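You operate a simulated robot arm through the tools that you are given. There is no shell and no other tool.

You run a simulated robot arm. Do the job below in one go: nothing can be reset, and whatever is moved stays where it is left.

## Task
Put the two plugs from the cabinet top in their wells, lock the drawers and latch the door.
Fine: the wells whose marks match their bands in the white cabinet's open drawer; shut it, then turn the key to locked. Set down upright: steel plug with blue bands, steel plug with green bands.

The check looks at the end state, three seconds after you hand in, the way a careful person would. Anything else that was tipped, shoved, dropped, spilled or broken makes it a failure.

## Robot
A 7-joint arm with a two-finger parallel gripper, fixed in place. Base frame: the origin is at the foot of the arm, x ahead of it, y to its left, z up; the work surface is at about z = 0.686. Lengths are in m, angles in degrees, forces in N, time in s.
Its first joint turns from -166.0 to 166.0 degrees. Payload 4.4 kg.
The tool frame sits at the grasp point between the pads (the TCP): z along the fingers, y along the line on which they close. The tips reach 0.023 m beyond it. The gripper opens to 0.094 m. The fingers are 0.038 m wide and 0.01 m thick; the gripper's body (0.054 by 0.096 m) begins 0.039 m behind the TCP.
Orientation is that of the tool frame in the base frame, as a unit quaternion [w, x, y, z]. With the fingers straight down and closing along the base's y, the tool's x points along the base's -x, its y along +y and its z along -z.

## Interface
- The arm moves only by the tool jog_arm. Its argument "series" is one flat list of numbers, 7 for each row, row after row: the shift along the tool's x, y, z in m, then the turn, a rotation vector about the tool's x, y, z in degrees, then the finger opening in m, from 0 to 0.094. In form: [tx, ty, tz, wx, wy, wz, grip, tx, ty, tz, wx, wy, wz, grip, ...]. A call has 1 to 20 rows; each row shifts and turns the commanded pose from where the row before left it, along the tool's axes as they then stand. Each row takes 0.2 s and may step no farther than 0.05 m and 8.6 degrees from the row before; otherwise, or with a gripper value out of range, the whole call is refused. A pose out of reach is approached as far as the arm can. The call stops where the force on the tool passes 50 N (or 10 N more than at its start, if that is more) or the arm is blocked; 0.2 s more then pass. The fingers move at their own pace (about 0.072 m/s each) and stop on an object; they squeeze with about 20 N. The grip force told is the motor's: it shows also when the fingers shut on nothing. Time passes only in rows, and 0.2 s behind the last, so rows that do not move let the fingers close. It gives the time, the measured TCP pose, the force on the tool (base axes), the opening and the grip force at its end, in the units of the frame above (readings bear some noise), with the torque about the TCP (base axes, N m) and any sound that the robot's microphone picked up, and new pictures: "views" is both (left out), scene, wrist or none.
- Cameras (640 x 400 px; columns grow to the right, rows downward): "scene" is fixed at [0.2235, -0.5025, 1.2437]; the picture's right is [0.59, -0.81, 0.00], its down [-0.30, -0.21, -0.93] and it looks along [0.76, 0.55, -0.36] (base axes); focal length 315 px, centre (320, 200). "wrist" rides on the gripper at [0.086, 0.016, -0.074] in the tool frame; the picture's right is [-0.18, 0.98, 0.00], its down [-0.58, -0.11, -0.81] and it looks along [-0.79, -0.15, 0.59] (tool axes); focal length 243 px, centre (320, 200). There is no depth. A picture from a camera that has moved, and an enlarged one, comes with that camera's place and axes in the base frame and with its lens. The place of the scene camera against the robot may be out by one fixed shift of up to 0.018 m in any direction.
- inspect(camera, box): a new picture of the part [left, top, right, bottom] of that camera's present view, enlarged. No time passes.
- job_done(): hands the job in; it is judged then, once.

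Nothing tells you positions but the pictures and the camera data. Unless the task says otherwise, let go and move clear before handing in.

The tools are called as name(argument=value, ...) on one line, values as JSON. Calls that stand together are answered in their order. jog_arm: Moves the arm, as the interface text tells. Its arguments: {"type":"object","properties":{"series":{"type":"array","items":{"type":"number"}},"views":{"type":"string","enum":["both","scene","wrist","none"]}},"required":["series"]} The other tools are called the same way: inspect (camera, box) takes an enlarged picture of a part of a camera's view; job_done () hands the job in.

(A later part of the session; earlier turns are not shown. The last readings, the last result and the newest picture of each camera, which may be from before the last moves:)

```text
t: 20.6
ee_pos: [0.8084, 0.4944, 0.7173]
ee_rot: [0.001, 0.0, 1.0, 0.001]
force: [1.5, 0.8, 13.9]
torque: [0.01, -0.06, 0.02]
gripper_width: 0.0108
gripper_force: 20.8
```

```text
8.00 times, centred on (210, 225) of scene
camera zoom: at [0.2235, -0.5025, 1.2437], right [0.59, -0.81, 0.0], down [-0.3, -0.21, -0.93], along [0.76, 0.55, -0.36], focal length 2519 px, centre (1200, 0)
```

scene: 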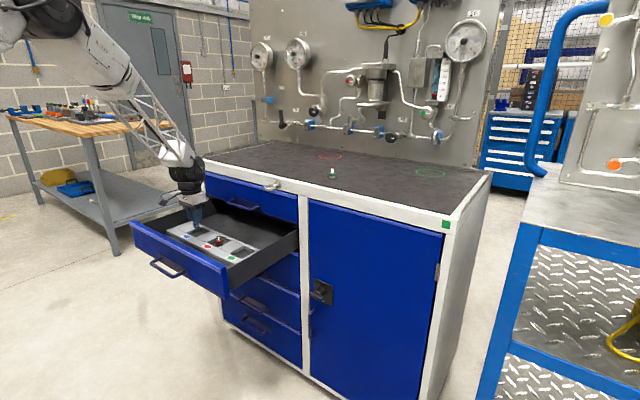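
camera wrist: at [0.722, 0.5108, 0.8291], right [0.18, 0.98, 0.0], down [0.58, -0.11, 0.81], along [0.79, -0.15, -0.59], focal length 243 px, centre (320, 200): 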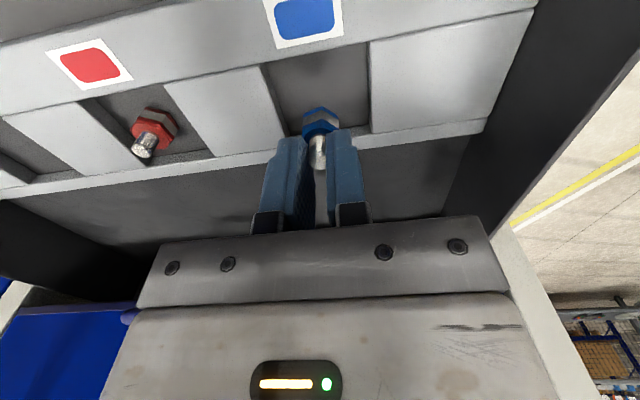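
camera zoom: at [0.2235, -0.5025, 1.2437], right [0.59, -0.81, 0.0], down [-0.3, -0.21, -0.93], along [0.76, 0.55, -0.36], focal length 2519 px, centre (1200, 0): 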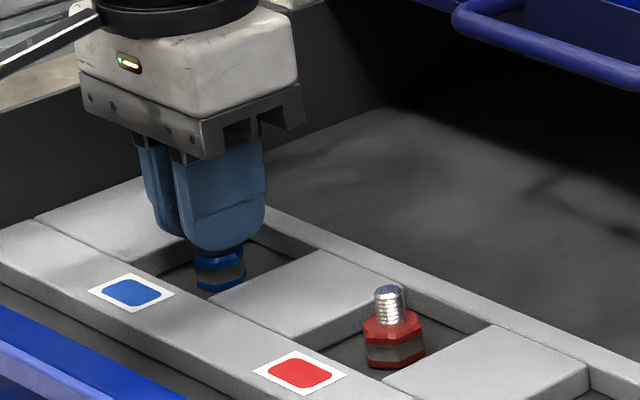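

The plug is on the floor of the well: contact force is up to about 14 N. I'll ease off, open gently and rise.

jog_arm(series=[0, 0, -0.0012, 0, 0, 0, 0.0, 0, 0, 0, 0, 0, 0, 0.014, 0, 0, 0, 0, 0, 0, 0.025, 0, 0, 0, 0, 0, 0, 0.034, 0, 0, 0, 0, 0, 0, 0.034, 0, 0, -0.02, 0, 0, 0, 0.034, 0, 0, -0.03, 0, 0, 0, 0.034])

inspect(camera="wrist", box=[200, 40, 440, 200])

inspect(camera="scene", box=[180, 200, 240, 250])

```text
t: 22.2
ee_pos: [0.8088, 0.4928, 0.7687]
ee_rot: [-0.001, 0.0, 1.0, -0.001]
force: [0.1, 0.1, 0.1]
torque: [-0.03, -0.01, -0.01]
gripper_width: 0.034
gripper_force: 0.0
camera wrist: at [0.7211, 0.5114, 0.8438], right [0.18, 0.98, 0.0], down [0.58, -0.11, 0.81], along [0.79, -0.15, -0.59], focal length 243 px, centre (320, 200)
```

scene: 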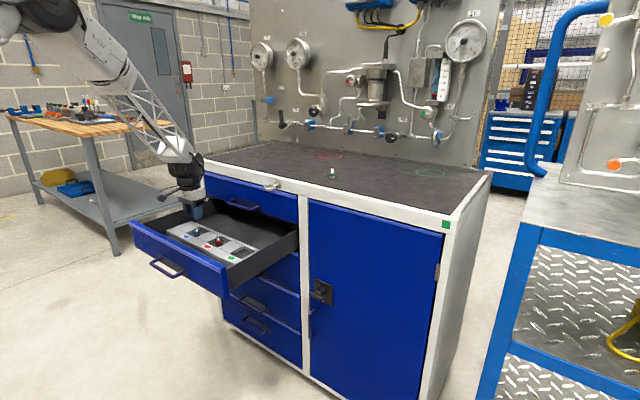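
wrist: 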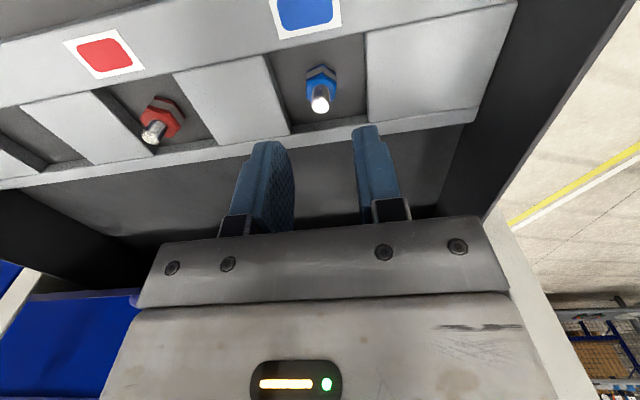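

```text
2.50 times, centred on (320, 120) of wrist
camera zoom: at [0.7211, 0.5114, 0.8438], right [0.18, 0.98, 0.0], down [0.58, -0.11, 0.81], along [0.79, -0.15, -0.59], focal length 606 px, centre (320, 400)
```

zoom: 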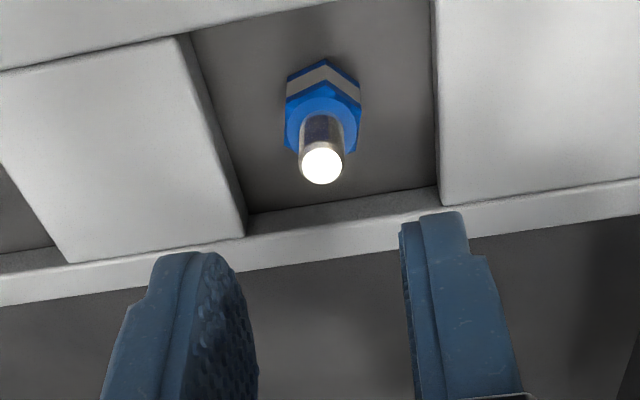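

```text
8.00 times, centred on (210, 225) of scene
camera zoom: at [0.2235, -0.5025, 1.2437], right [0.59, -0.81, 0.0], down [-0.3, -0.21, -0.93], along [0.76, 0.55, -0.36], focal length 2519 px, centre (1200, 0)
```

zoom: 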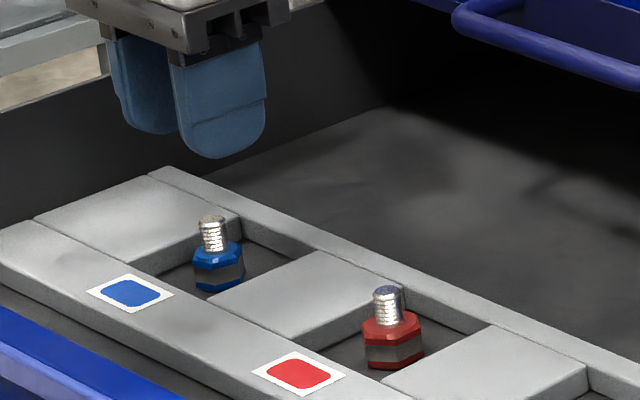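

The blue plug stands upright in the blue well. Next is the green plug: rise, cross over, and line up above it.

jog_arm(series=[0, 0, -0.044, 0, 0, 0, 0.034, 0, 0, -0.044, 0, 0, 0, 0.034, 0, 0, -0.044, 0, 0, 0, 0.034, 0, 0, -0.044, 0, 0, 0, 0.034, 0, 0, -0.044, 0, 0, 0, 0.05, 0, 0, -0.043, 0, 0, 0, 0.05, -0.0209, -0.0405, 0, 0, 0, 0, 0.05, -0.0209, -0.0405, 0, 0, 0, 0, 0.05, -0.0209, -0.0405, 0, 0, 0, 0, 0.05, -0.0209, -0.0405, 0, 0, 0, 0, 0.05, -0.0209, -0.0405, 0, 0, 0, 0, 0.05, -0.0209, -0.0405, 0, 0, 0, 0, 0.05, -0.0209, -0.0405, 0, 0, 0, 0, 0.05, -0.0209, -0.0405, 0, 0, 0, 0, 0.05, -0.0209, -0.0405, 0, 0, 0, 0, 0.05, -0.0209, -0.0405, 0, 0, 0, 0, 0.05, -0.0209, -0.0405, 0, 0, 0, 0, 0.05])

inspect(camera="wrist", box=[200, 80, 440, 230])

```text
t: 25.8
ee_pos: [1.0392, 0.0492, 1.0326]
ee_rot: [0.0, 0.0, 1.0, 0.001]
force: [0.1, 0.3, -0.1]
torque: [0.01, -0.03, -0.03]
gripper_width: 0.0498
gripper_force: 0.0
camera wrist: at [0.9513, 0.0658, 1.1071], right [0.18, 0.98, 0.0], down [0.58, -0.11, 0.81], along [0.79, -0.15, -0.59], focal length 243 px, centre (320, 200)
```

scene: 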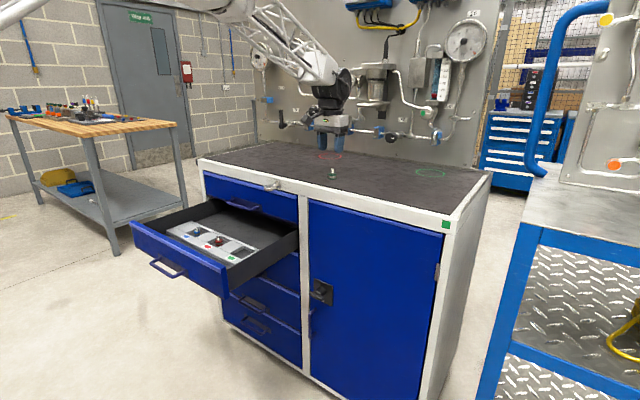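
wrist: 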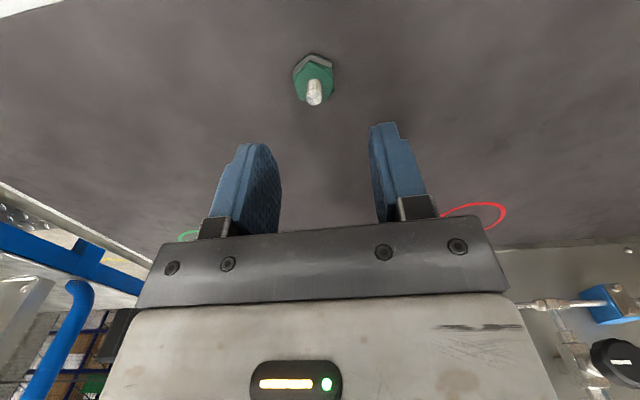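

```text
2.67 times, centred on (320, 155) of wrist
camera zoom: at [0.9513, 0.0658, 1.1071], right [0.18, 0.98, 0.0], down [0.58, -0.11, 0.81], along [0.79, -0.15, -0.59], focal length 647 px, centre (320, 320)
```

zoom: 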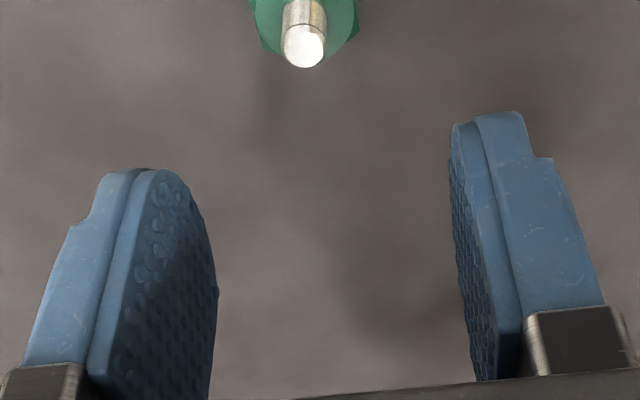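

jog_arm(series=[-0.0005, -0.0038, 0.02, 0, 0, 0, 0.05, 0, 0, 0.025, 0, 0, 0, 0.05, 0, 0, 0.018, 0, 0, 0, 0.05])

inspect(camera="wrist", box=[220, 90, 420, 220])

inspect(camera="scene", box=[300, 120, 380, 190])

```text
t: 26.6
ee_pos: [1.0387, 0.0457, 0.9687]
ee_rot: [0.001, 0.001, 1.0, -0.001]
force: [-0.4, 0.5, 0.8]
torque: [-0.01, 0.0, 0.01]
gripper_width: 0.0501
gripper_force: 0.0
camera wrist: at [0.9514, 0.0624, 1.044], right [0.18, 0.98, 0.0], down [0.58, -0.11, 0.81], along [0.79, -0.15, -0.59], focal length 243 px, centre (320, 200)
```

scene: 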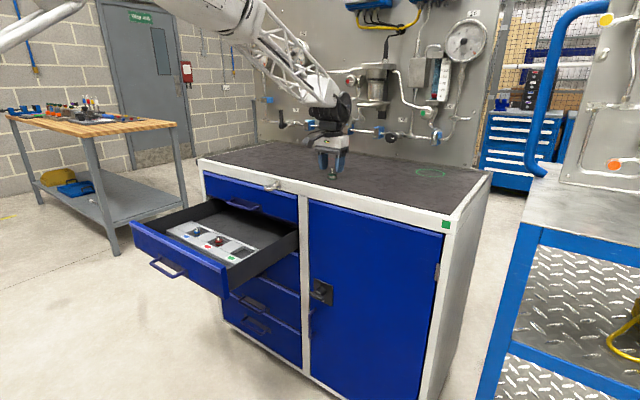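
wrist: 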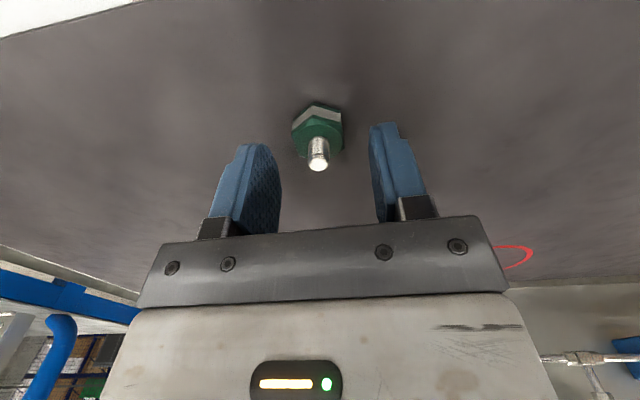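

```text
3.08 times, centred on (320, 155) of wrist
camera zoom: at [0.9514, 0.0624, 1.044], right [0.18, 0.98, 0.0], down [0.58, -0.11, 0.81], along [0.79, -0.15, -0.59], focal length 746 px, centre (320, 338)
```

zoom: 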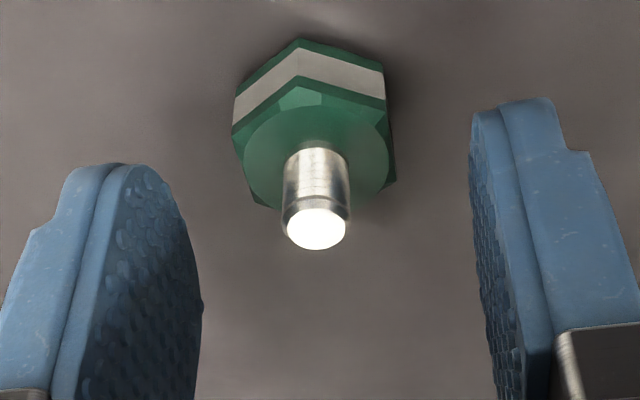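

```text
5.71 times, centred on (340, 155) of scene
camera zoom: at [0.2235, -0.5025, 1.2437], right [0.59, -0.81, 0.0], down [-0.3, -0.21, -0.93], along [0.76, 0.55, -0.36], focal length 1799 px, centre (206, 457)
```

zoom: 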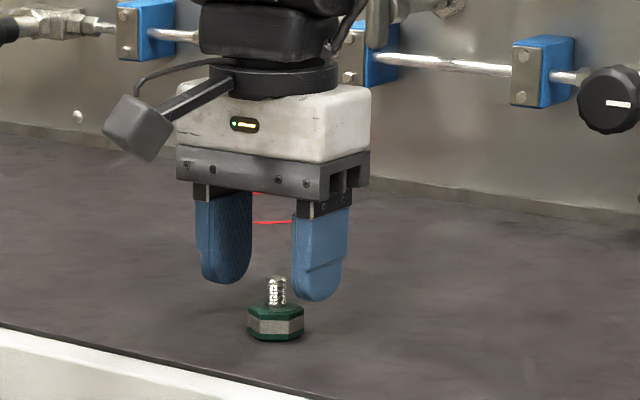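

jog_arm(series=[0, 0, 0.0015, 0, 0, 0, 0.05, 0, 0, 0, 0, 0, 0, 0.02, 0, 0, 0, 0, 0, 0, 0.0, 0, 0, 0, 0, 0, 0, 0.0], views="none")

inspect(camera="wrist", box=[220, 90, 420, 220])

inspect(camera="scene", box=[300, 120, 380, 190])

```text
t: 27.6
ee_pos: [1.0384, 0.0445, 0.9684]
ee_rot: [0.0, 0.0, 1.0, 0.0]
force: [-0.6, -1.1, 0.3]
torque: [-0.03, 0.03, 0.03]
gripper_width: 0.0105
gripper_force: 20.0
```

```text
3.08 times, centred on (320, 155) of wrist
camera zoom: at [0.9515, 0.0625, 1.042], right [0.18, 0.98, 0.0], down [0.58, -0.11, 0.81], along [0.79, -0.15, -0.59], focal length 746 px, centre (320, 338)
```

zoom: 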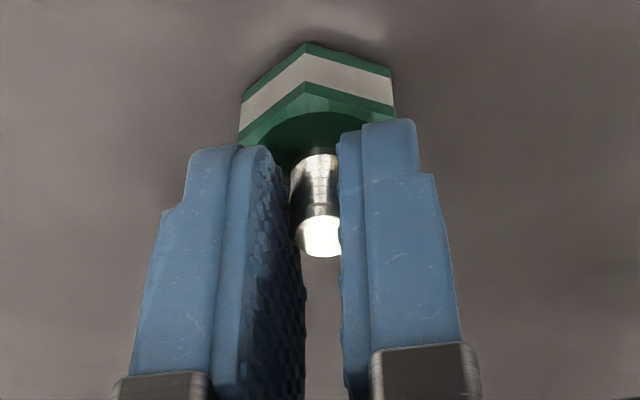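

```text
5.71 times, centred on (340, 155) of scene
camera zoom: at [0.2235, -0.5025, 1.2437], right [0.59, -0.81, 0.0], down [-0.3, -0.21, -0.93], along [0.76, 0.55, -0.36], focal length 1799 px, centre (206, 457)
```

zoom: 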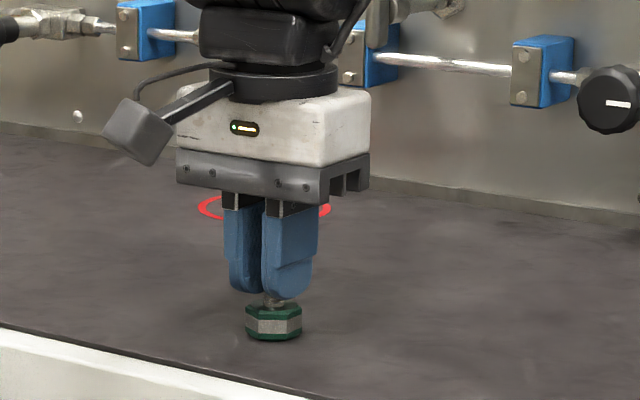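

The green plug is gripped. I'll lift and carry it over the green well.

jog_arm(series=[0, 0, -0.02, 0, 0, 0, 0.0, 0, 0, -0.04, 0, 0, 0, 0.0, 0, 0, -0.034, 0, 0, 0, 0.0, 0.0333, 0.0291, 0, 0, 0, 0, 0.0, 0.0333, 0.0291, 0, 0, 0, 0, 0.0, 0.0333, 0.0291, 0, 0, 0, 0, 0.0, 0.0333, 0.0291, 0, 0, 0, 0, 0.0, 0.0333, 0.0291, 0, 0, 0, 0, 0.0, 0.0333, 0.0291, 0, 0, 0, 0, 0.0, 0.0333, 0.0291, 0, 0, 0, 0, 0.0, 0, 0, 0.045, 0, 0, 0, 0.0, 0, 0, 0.045, 0, 0, 0, 0.0, 0, 0, 0.045, 0, 0, 0, 0.0])

inspect(camera="wrist", box=[200, 40, 440, 200])

inspect(camera="scene", box=[170, 90, 330, 210])

```text
t: 30.4
ee_pos: [0.8042, 0.2495, 0.928]
ee_rot: [0.001, 0.0, 1.0, 0.0]
force: [0.1, 0.1, -0.5]
torque: [-0.02, 0.0, -0.02]
gripper_width: 0.0106
gripper_force: 20.2
camera wrist: at [0.7183, 0.2664, 1.0023], right [0.18, 0.98, 0.0], down [0.58, -0.11, 0.81], along [0.79, -0.15, -0.59], focal length 243 px, centre (320, 200)
```

scene: 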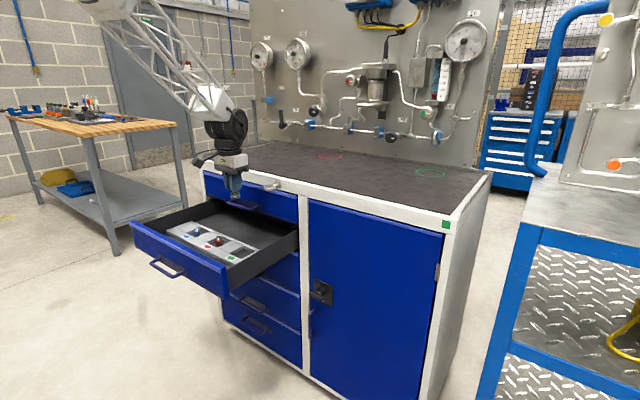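
wrist: 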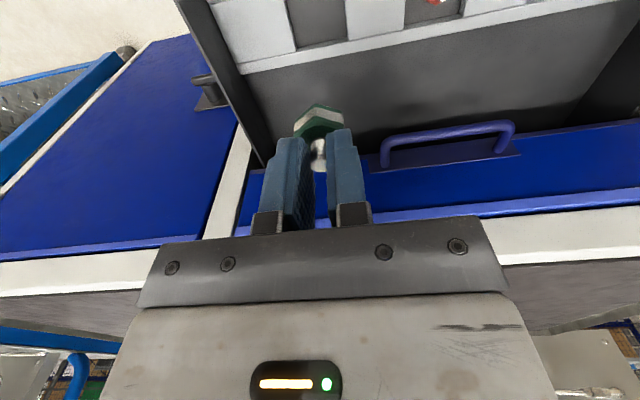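

```text
2.50 times, centred on (320, 120) of wrist
camera zoom: at [0.7183, 0.2664, 1.0023], right [0.18, 0.98, 0.0], down [0.58, -0.11, 0.81], along [0.79, -0.15, -0.59], focal length 606 px, centre (320, 400)
```

zoom: 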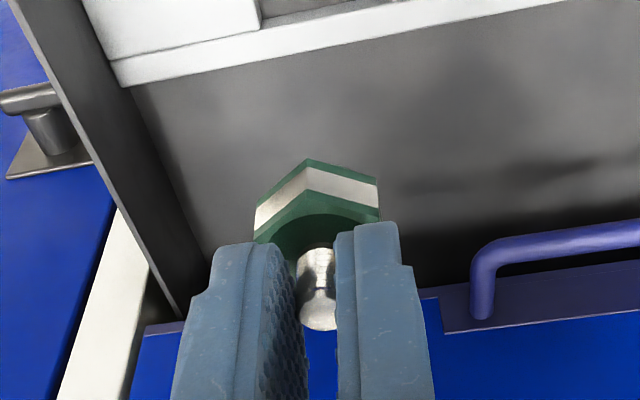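

```text
3.33 times, centred on (250, 150) of scene
camera zoom: at [0.2235, -0.5025, 1.2437], right [0.59, -0.81, 0.0], down [-0.3, -0.21, -0.93], along [0.76, 0.55, -0.36], focal length 1049 px, centre (553, 367)
```

zoom: 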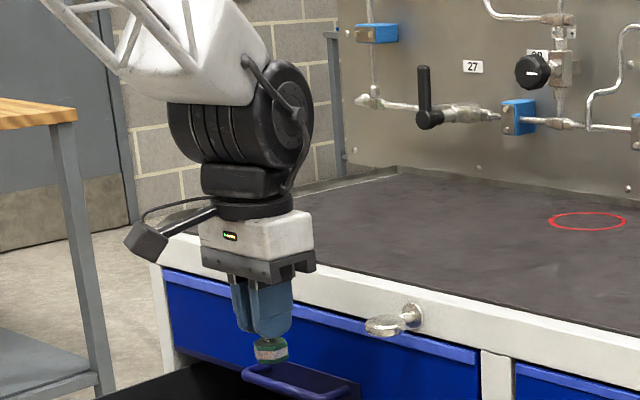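

jog_arm(series=[0, 0, 0.04, 0, 0, 0, 0.0, 0, 0, 0.04, 0, 0, 0, 0.0, 0, 0, 0.04, 0, 0, 0, 0.0, 0, 0, 0.04, 0, 0, 0, 0.0])

inspect(camera="wrist", box=[200, 40, 440, 200])

inspect(camera="scene", box=[180, 130, 300, 260])

```text
t: 31.4
ee_pos: [0.8049, 0.2491, 0.7669]
ee_rot: [0.001, 0.0, 1.0, 0.0]
force: [0.9, -0.1, -0.2]
torque: [-0.01, 0.01, 0.0]
gripper_width: 0.0107
gripper_force: 19.8
camera wrist: at [0.7181, 0.2663, 0.8411], right [0.18, 0.98, 0.0], down [0.58, -0.11, 0.81], along [0.79, -0.15, -0.59], focal length 243 px, centre (320, 200)
```

scene: 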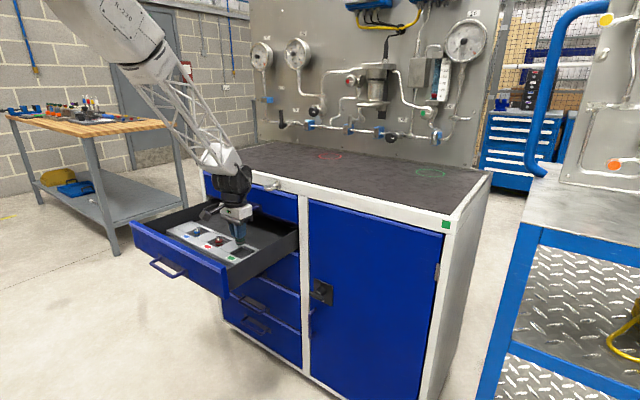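
wrist: 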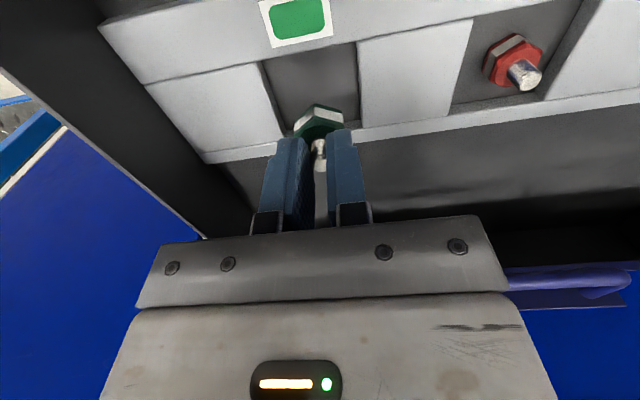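

```text
2.50 times, centred on (320, 120) of wrist
camera zoom: at [0.7181, 0.2663, 0.8411], right [0.18, 0.98, 0.0], down [0.58, -0.11, 0.81], along [0.79, -0.15, -0.59], focal length 606 px, centre (320, 400)
```

zoom: 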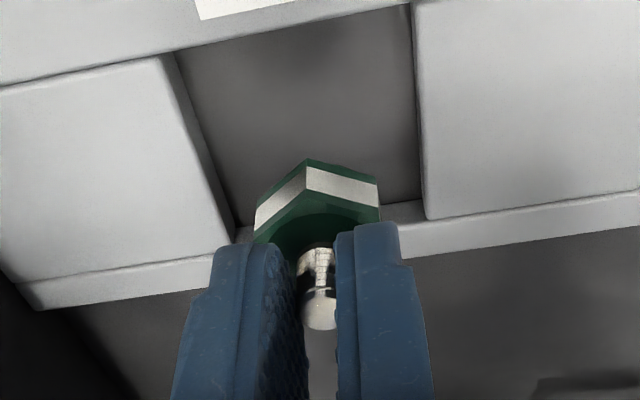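

```text
3.08 times, centred on (240, 195) of scene
camera zoom: at [0.2235, -0.5025, 1.2437], right [0.59, -0.81, 0.0], down [-0.3, -0.21, -0.93], along [0.76, 0.55, -0.36], focal length 969 px, centre (566, 215)
```

zoom: 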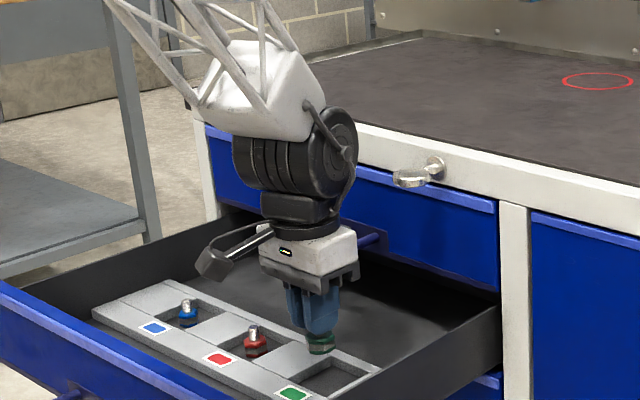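

jog_arm(series=[0, -0.002, 0.025, 0, 0, 0, 0.0, 0, 0, 0.0195, 0, 0, 0, 0.0, 0, 0, 0, 0, 0, 0, 0.0], views="none")

inspect(camera="wrist", box=[200, 40, 440, 200])

inspect(camera="scene", box=[210, 220, 270, 270])

```text
t: 32.2
ee_pos: [0.8048, 0.2475, 0.7219]
ee_rot: [0.001, -0.001, 1.0, 0.0]
force: [-0.4, -0.2, -0.2]
torque: [0.01, 0.02, 0.02]
gripper_width: 0.0109
gripper_force: 20.0
```

```text
2.50 times, centred on (320, 120) of wrist
camera zoom: at [0.7182, 0.264, 0.7959], right [0.18, 0.98, 0.0], down [0.58, -0.11, 0.81], along [0.79, -0.15, -0.59], focal length 606 px, centre (320, 400)
```

zoom: 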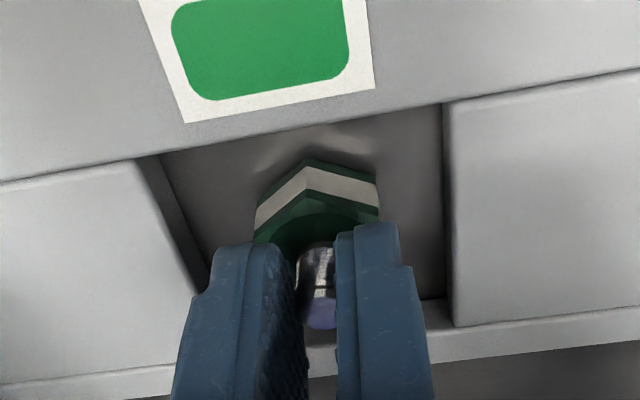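

```text
8.00 times, centred on (240, 245) of scene
camera zoom: at [0.2235, -0.5025, 1.2437], right [0.59, -0.81, 0.0], down [-0.3, -0.21, -0.93], along [0.76, 0.55, -0.36], focal length 2519 px, centre (960, -160)
```

zoom: 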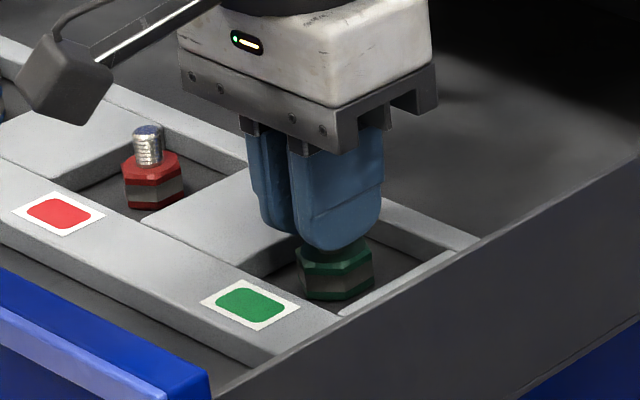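

jog_arm(series=[0, 0, 0.001, 0, 0, 0, 0.0, 0, 0, 0, 0, 0, 0, 0.0], views="none")

jog_arm(series=[0, 0, 0.001, 0, 0, 0, 0.0, 0, 0, 0, 0, 0, 0, 0.0], views="none")

```text
t: 32.8
ee_pos: [0.8062, 0.2465, 0.721]
ee_rot: [0.0, 0.0, 1.0, 0.0]
force: [-0.7, 0.1, 3.0]
torque: [-0.02, 0.01, -0.03]
gripper_width: 0.0108
gripper_force: 20.1
```

```text
t: 33.4
ee_pos: [0.805, 0.2468, 0.7213]
ee_rot: [0.001, 0.0, 1.0, 0.0]
force: [0.3, -0.7, 10.0]
torque: [-0.1, -0.08, -0.02]
gripper_width: 0.011
gripper_force: 20.1
```

Contact confirmed at about 10 N. I'll ease off, release and rise.

jog_arm(series=[0, 0, -0.001, 0, 0, 0, 0.0, 0, 0, 0, 0, 0, 0, 0.014, 0, 0, 0, 0, 0, 0, 0.025, 0, 0, 0, 0, 0, 0, 0.034, 0, 0, 0, 0, 0, 0, 0.034, 0, 0, -0.02, 0, 0, 0, 0.034, 0, 0, -0.03, 0, 0, 0, 0.034])

inspect(camera="wrist", box=[200, 20, 440, 200])

inspect(camera="scene", box=[170, 215, 270, 275])

```text
t: 35.0
ee_pos: [0.8053, 0.2466, 0.771]
ee_rot: [-0.001, -0.001, 1.0, 0.0]
force: [-0.2, -0.2, -0.8]
torque: [0.0, -0.01, -0.01]
gripper_width: 0.034
gripper_force: 0.1
camera wrist: at [0.718, 0.2633, 0.8449], right [0.18, 0.98, 0.0], down [0.58, -0.11, 0.81], along [0.79, -0.15, -0.59], focal length 243 px, centre (320, 200)
```

scene: 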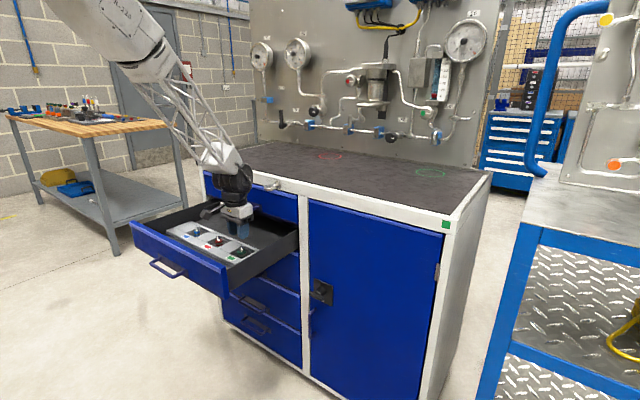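
wrist: 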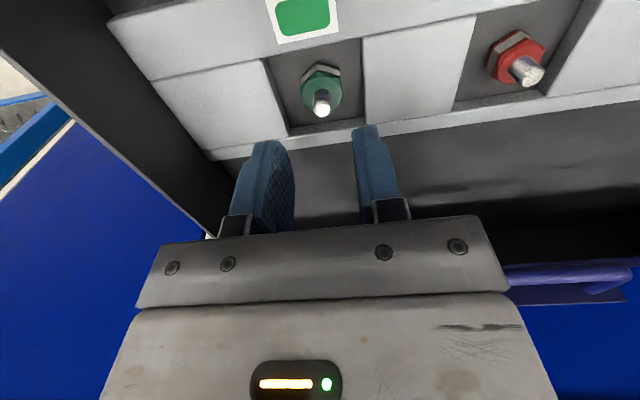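

```text
2.22 times, centred on (320, 110) of wrist
camera zoom: at [0.718, 0.2633, 0.8449], right [0.18, 0.98, 0.0], down [0.58, -0.11, 0.81], along [0.79, -0.15, -0.59], focal length 539 px, centre (320, 400)
```

zoom: 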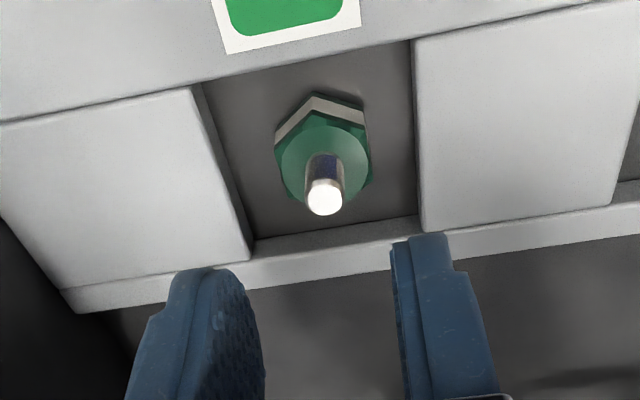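

```text
6.40 times, centred on (220, 245) of scene
camera zoom: at [0.2235, -0.5025, 1.2437], right [0.59, -0.81, 0.0], down [-0.3, -0.21, -0.93], along [0.76, 0.55, -0.36], focal length 2015 px, centre (960, -88)
```

zoom: 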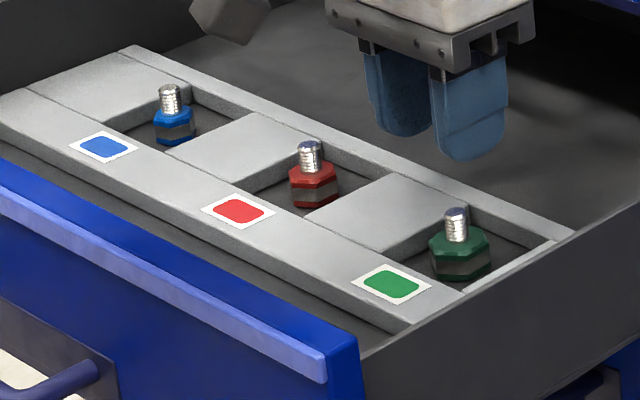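

Both plugs are upright in their matching wells. Now I'll retreat up and back to look at the drawer front before pushing it shut.

jog_arm(series=[0, 0, -0.04, 0, 0, 0, 0.02, 0, 0, -0.04, 0, 0, 0, 0.0, 0, 0, -0.04, 0, 0, 0, 0.0, 0.045, 0.015, 0, 0, 0, 0, 0.0, 0.045, 0.015, 0, 0, 0, 0, 0.0, 0.045, 0.015, 0, 0, 0, 0, 0.0, 0.045, 0.015, 0, 0, 0, 0, 0.0, 0.045, 0.015, 0, 0, 0, 0, 0.0, 0.045, 0.015, 0, 0, 0, 0, 0.0, 0.045, 0.015, 0, 0, 0, 0, 0.0, 0.045, 0.015, 0, 0, 0, 0, 0.0, 0.045, 0, 0, 0, 0, 0, 0.0])

inspect(camera="wrist", box=[200, 40, 520, 240])

```text
t: 37.6
ee_pos: [0.3996, 0.3656, 0.8894]
ee_rot: [-0.002, 0.001, 1.0, 0.0]
force: [0.7, 0.0, 0.4]
torque: [-0.04, 0.01, 0.0]
gripper_width: 0.0
gripper_force: 19.9
camera wrist: at [0.3125, 0.3832, 0.9642], right [0.18, 0.98, 0.0], down [0.58, -0.11, 0.81], along [0.79, -0.15, -0.59], focal length 243 px, centre (320, 200)
```

scene: 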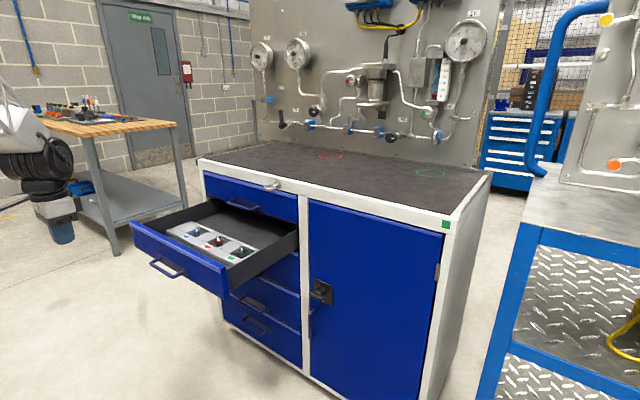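
wrist: 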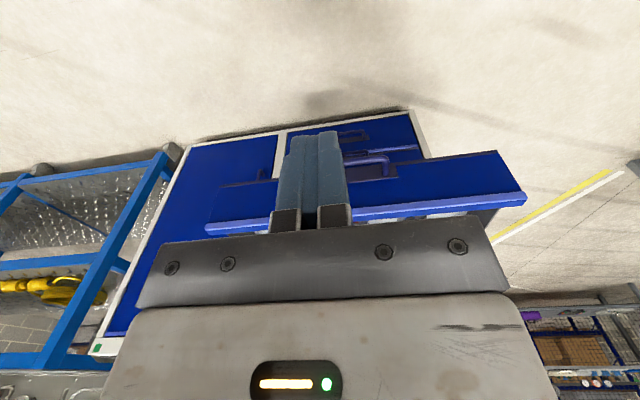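

```text
2.00 times, centred on (360, 140) of wrist
camera zoom: at [0.3125, 0.3832, 0.9642], right [0.18, 0.98, 0.0], down [0.58, -0.11, 0.81], along [0.79, -0.15, -0.59], focal length 485 px, centre (240, 320)
```

zoom: 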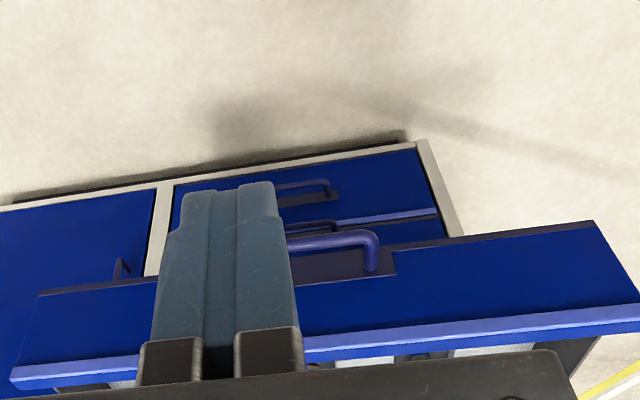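

The drawer front panel is at x ≈ 0.625, z 0.68–0.76, y 0.13–0.61, with its handle low on the panel. I'll point the tool forward (horizontal) to push it, and I'll use the same pose for the key and latch.

jog_arm(series=[-0.045, 0, 0, 0, 0, 0, 0.0, -0.045, 0, 0, 0, 0, 0, 0.0, 0, 0, 0, 0, -8.5, 0, 0.0, 0, 0, 0, 0, -8.5, 0, 0.0, 0, 0, 0, 0, -8.5, 0, 0.0, 0, 0, 0, 0, -8.5, 0, 0.0, 0, 0, 0, 0, -8.5, 0, 0.0, 0, 0, 0, 0, -8.5, 0, 0.0, 0, 0, 0, 0, -8.5, 0, 0.0, 0, 0, 0, 0, -8.5, 0, 0.0, 0, 0, 0, 0, -8.5, 0, 0.0, 0, 0, 0, 0, -8.5, 0, 0.0, 0, 0, 0, 0, -5, 0, 0.0])

```text
t: 40.4
ee_pos: [0.4895, 0.3674, 0.8915]
ee_rot: [0.707, 0.0, 0.707, 0.0]
force: [-0.5, 0.5, -0.3]
torque: [0.01, -0.02, 0.02]
gripper_width: 0.0002
gripper_force: 19.7
camera wrist: at [0.4157, 0.3846, 0.8048], right [0.0, 0.98, 0.18], down [-0.81, -0.11, 0.58], along [0.59, -0.15, 0.79], focal length 243 px, centre (320, 200)
```

scene: 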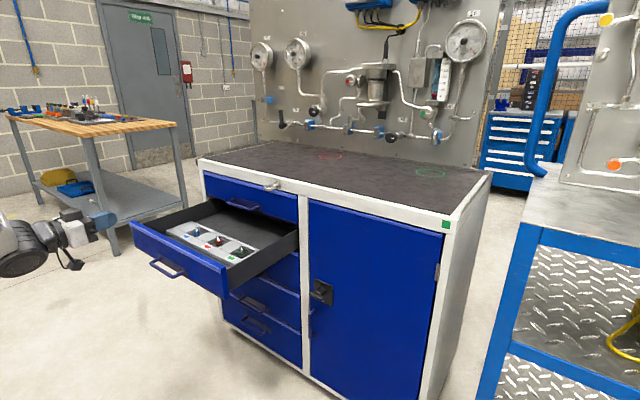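
wrist: 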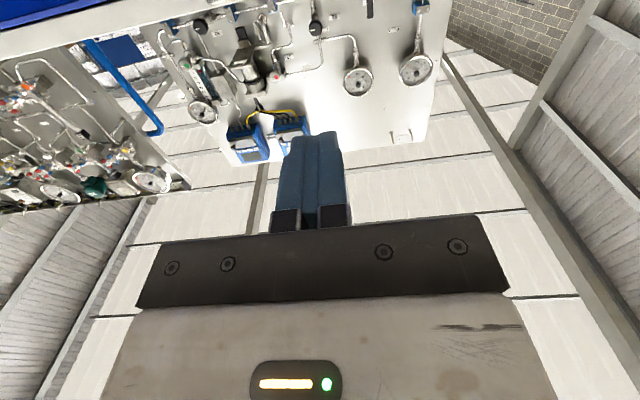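

jog_arm(series=[0.038, 0, 0, 0, 0, 0, 0.0, 0.038, 0, 0, 0, 0, 0, 0.0, 0.038, 0, 0, 0, 0, 0, 0.0, 0.036, 0, 0, 0, 0, 0, 0.0, 0, 0, 0.04, 0, 0, 0, 0.0, 0, 0, 0.04, 0, 0, 0, 0.0])

inspect(camera="scene", box=[110, 200, 270, 300])

```text
t: 41.8
ee_pos: [0.57, 0.3668, 0.7399]
ee_rot: [0.707, -0.001, 0.707, 0.0]
force: [0.7, 0.9, 0.6]
torque: [0.01, 0.02, -0.04]
gripper_width: 0.0
gripper_force: 20.1
camera wrist: at [0.4957, 0.3839, 0.6544], right [0.0, 0.98, 0.18], down [-0.81, -0.11, 0.58], along [0.59, -0.15, 0.79], focal length 243 px, centre (320, 200)
```

scene: 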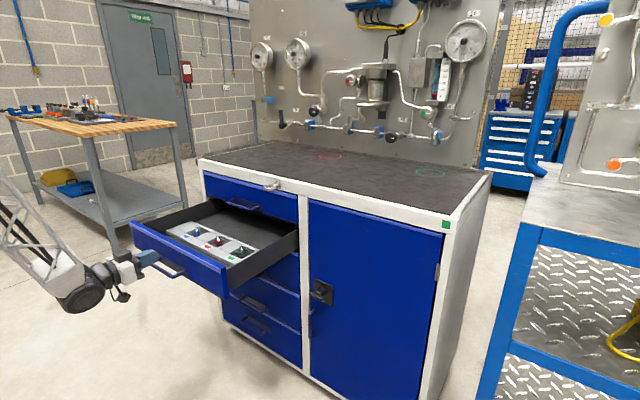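
wrist: 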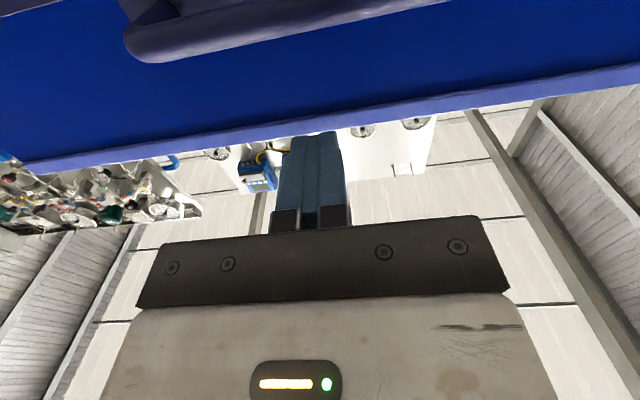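

```text
4.00 times, centred on (190, 250) of scene
camera zoom: at [0.2235, -0.5025, 1.2437], right [0.59, -0.81, 0.0], down [-0.3, -0.21, -0.93], along [0.76, 0.55, -0.36], focal length 1259 px, centre (840, 0)
```

zoom: 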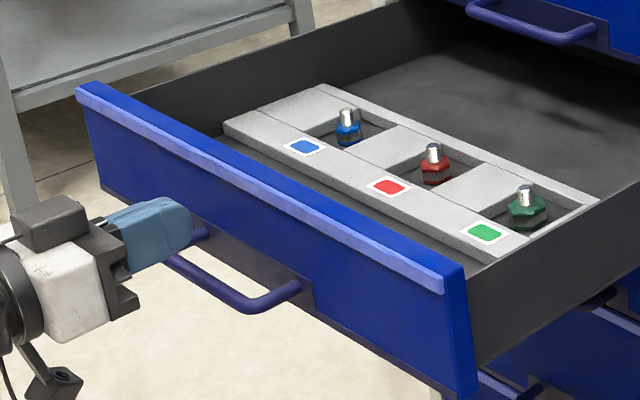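

jog_arm(series=[0.006, 0, 0.008, 0, 0, 0, 0.0, 0, 0, 0.008, 0, 0, 0, 0.0, 0, 0, 0.006, 0, 0, 0, 0.0, 0, 0, 0.005, 0, 0, 0, 0.0, 0, 0, 0.005, 0, 0, 0, 0.0, 0, 0, 0.005, 0, 0, 0, 0.0, 0, 0, 0.005, 0, 0, 0, 0.0, 0, 0, 0.005, 0, 0, 0, 0.0])

inspect(camera="scene", box=[110, 200, 270, 300])

```text
t: 43.6
ee_pos: [0.6179, 0.3671, 0.7361]
ee_rot: [0.707, 0.0, 0.707, 0.0]
force: [-0.1, -0.6, 0.0]
torque: [0.02, 0.01, 0.03]
gripper_width: 0.0
gripper_force: 20.5
camera wrist: at [0.5424, 0.3839, 0.6487], right [0.0, 0.98, 0.18], down [-0.81, -0.11, 0.58], along [0.59, -0.15, 0.79], focal length 243 px, centre (320, 200)
```

scene: 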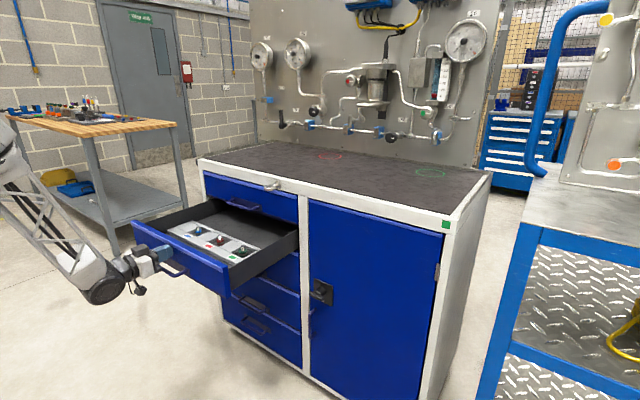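
wrist: 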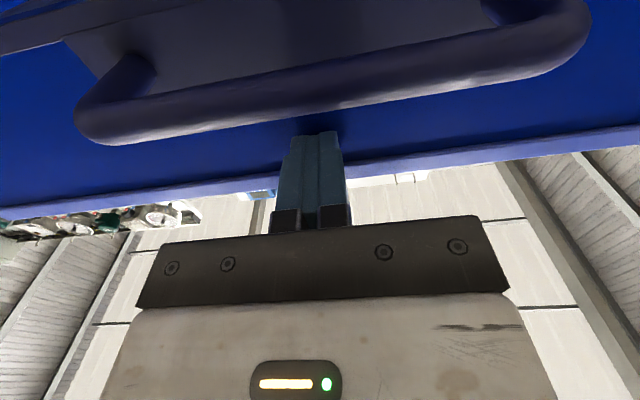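

```text
4.00 times, centred on (190, 250) of scene
camera zoom: at [0.2235, -0.5025, 1.2437], right [0.59, -0.81, 0.0], down [-0.3, -0.21, -0.93], along [0.76, 0.55, -0.36], focal length 1259 px, centre (840, 0)
```

zoom: 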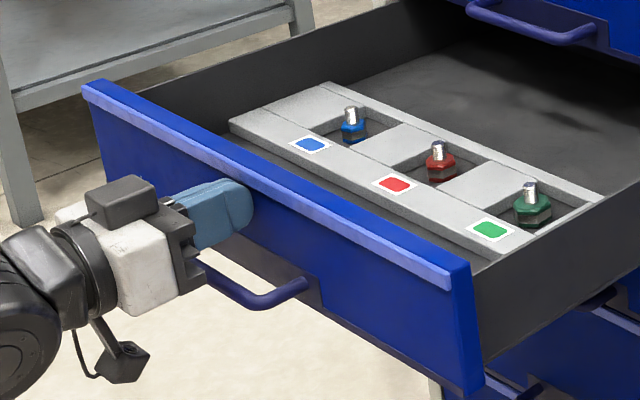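

Contact is made and the drawer is starting to move with very little force. I'll keep pushing slowly and steadily.

jog_arm(series=[0, 0, 0.008, 0, 0, 0, 0.0, 0, 0, 0.01, 0, 0, 0, 0.0, 0, 0, 0.011, 0, 0, 0, 0.0, 0, 0, 0.011, 0, 0, 0, 0.0, 0, 0, 0.011, 0, 0, 0, 0.0, 0, 0, 0.011, 0, 0, 0, 0.0, 0, 0, 0.011, 0, 0, 0, 0.0, 0, 0, 0.011, 0, 0, 0, 0.0, 0, 0, 0.011, 0, 0, 0, 0.0, 0, 0, 0.011, 0, 0, 0, 0.0, 0, 0, 0.011, 0, 0, 0, 0.0, 0, 0, 0.011, 0, 0, 0, 0.0, 0, 0, 0.011, 0, 0, 0, 0.0, 0, 0, 0.01, 0, 0, 0, 0.0, 0, 0, 0.008, 0, 0, 0, 0.0, 0, 0, 0.005, 0, 0, 0, 0.0])

inspect(camera="scene", box=[150, 180, 310, 280])

```text
t: 47.0
ee_pos: [0.7797, 0.3667, 0.7355]
ee_rot: [0.707, 0.0, 0.707, 0.001]
force: [-0.8, 0.8, -0.6]
torque: [0.02, 0.0, -0.02]
gripper_width: 0.0
gripper_force: 20.4
camera wrist: at [0.7046, 0.3837, 0.6487], right [0.0, 0.98, 0.18], down [-0.81, -0.11, 0.58], along [0.59, -0.15, 0.79], focal length 243 px, centre (320, 200)
```

scene: 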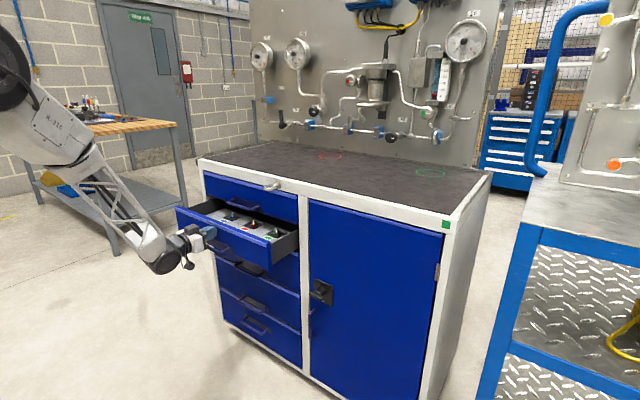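
wrist: 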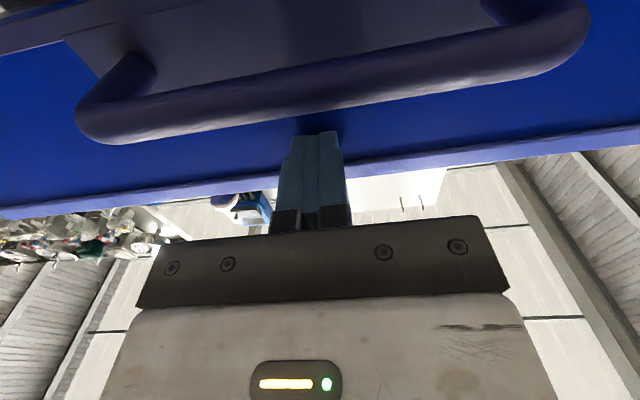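

```text
4.00 times, centred on (230, 230) of scene
camera zoom: at [0.2235, -0.5025, 1.2437], right [0.59, -0.81, 0.0], down [-0.3, -0.21, -0.93], along [0.76, 0.55, -0.36], focal length 1259 px, centre (680, 80)
```

zoom: 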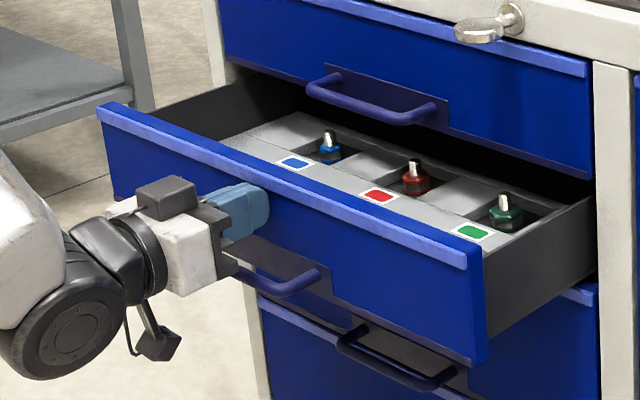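

jog_arm(series=[0, 0, 0.008, 0, 0, 0, 0.0, 0, 0, 0.01, 0, 0, 0, 0.0, 0, 0, 0.011, 0, 0, 0, 0.0, 0, 0, 0.011, 0, 0, 0, 0.0, 0, 0, 0.011, 0, 0, 0, 0.0, 0, 0, 0.011, 0, 0, 0, 0.0, 0, 0, 0.011, 0, 0, 0, 0.0, 0, 0, 0.011, 0, 0, 0, 0.0, 0, 0, 0.011, 0, 0, 0, 0.0, 0, 0, 0.008, 0, 0, 0, 0.0, 0, 0, 0.006, 0, 0, 0, 0.0, 0, 0, 0.005, 0, 0, 0, 0.0])

inspect(camera="scene", box=[170, 160, 330, 270])

```text
t: 49.6
ee_pos: [0.8941, 0.3665, 0.7351]
ee_rot: [0.707, 0.0, 0.707, 0.0]
force: [0.0, -0.5, -0.2]
torque: [0.01, -0.01, 0.03]
gripper_width: 0.0
gripper_force: 20.1
camera wrist: at [0.8187, 0.3837, 0.6485], right [0.0, 0.98, 0.18], down [-0.81, -0.11, 0.58], along [0.59, -0.15, 0.79], focal length 243 px, centre (320, 200)
```

scene: 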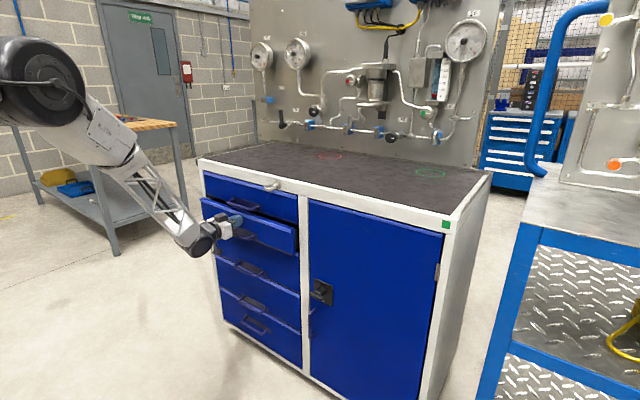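
wrist: 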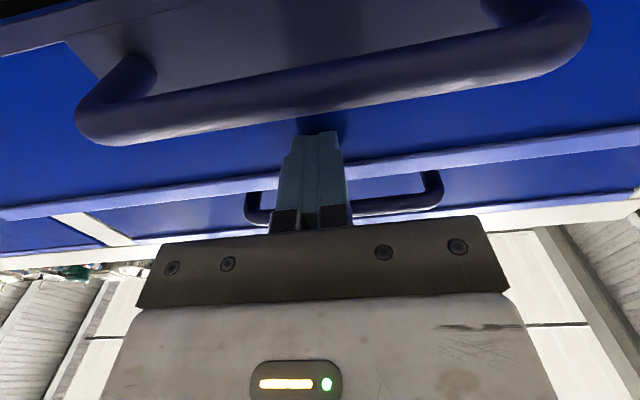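

```text
3.64 times, centred on (250, 215) of scene
camera zoom: at [0.2235, -0.5025, 1.2437], right [0.59, -0.81, 0.0], down [-0.3, -0.21, -0.93], along [0.76, 0.55, -0.36], focal length 1145 px, centre (574, 146)
```

zoom: 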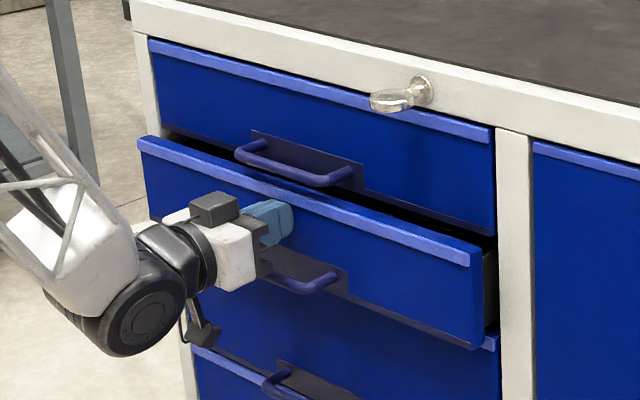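

jog_arm(series=[0, 0, 0.005, 0, 0, 0, 0.0, 0, 0, 0.005, 0, 0, 0, 0.0, 0, 0, 0.005, 0, 0, 0, 0.0, 0, 0, 0.005, 0, 0, 0, 0.0], views="none")

inspect(camera="scene", box=[170, 160, 330, 270])

```text
t: 50.6
ee_pos: [0.9134, 0.3659, 0.7351]
ee_rot: [0.707, 0.0, 0.707, 0.0]
force: [0.2, 0.0, -0.3]
torque: [-0.02, -0.01, 0.01]
gripper_width: 0.0
gripper_force: 20.2
```

```text
3.64 times, centred on (250, 215) of scene
camera zoom: at [0.2235, -0.5025, 1.2437], right [0.59, -0.81, 0.0], down [-0.3, -0.21, -0.93], along [0.76, 0.55, -0.36], focal length 1145 px, centre (574, 146)
```

zoom: 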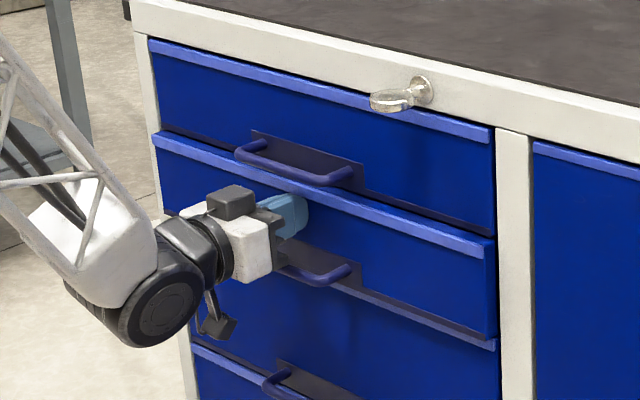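

jog_arm(series=[0, 0, 0.003, 0, 0, 0, 0.0, 0, 0, 0.003, 0, 0, 0, 0.0, 0, 0, 0.002, 0, 0, 0, 0.0], views="none")

jog_arm(series=[0, 0, 0.002, 0, 0, 0, 0.0, 0, 0, 0.001, 0, 0, 0, 0.0], views="none")

inspect(camera="scene", box=[170, 160, 330, 270])

```text
t: 51.4
ee_pos: [0.9211, 0.3671, 0.7348]
ee_rot: [0.708, 0.0, 0.707, 0.0]
force: [0.4, 0.3, -0.3]
torque: [-0.01, -0.01, 0.0]
gripper_width: 0.0001
gripper_force: 19.7
```

```text
t: 52.0
ee_pos: [0.9235, 0.3667, 0.7354]
ee_rot: [0.707, 0.0, 0.707, 0.0]
force: [0.1, 0.2, 0.3]
torque: [0.02, -0.01, 0.0]
gripper_width: 0.0
gripper_force: 20.3
```

```text
3.64 times, centred on (250, 215) of scene
camera zoom: at [0.2235, -0.5025, 1.2437], right [0.59, -0.81, 0.0], down [-0.3, -0.21, -0.93], along [0.76, 0.55, -0.36], focal length 1145 px, centre (574, 146)
```

zoom: 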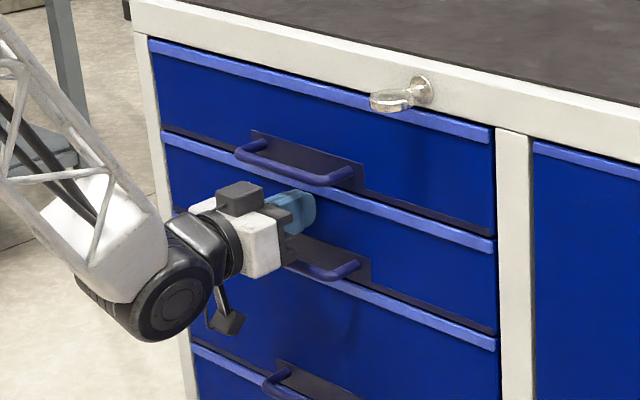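

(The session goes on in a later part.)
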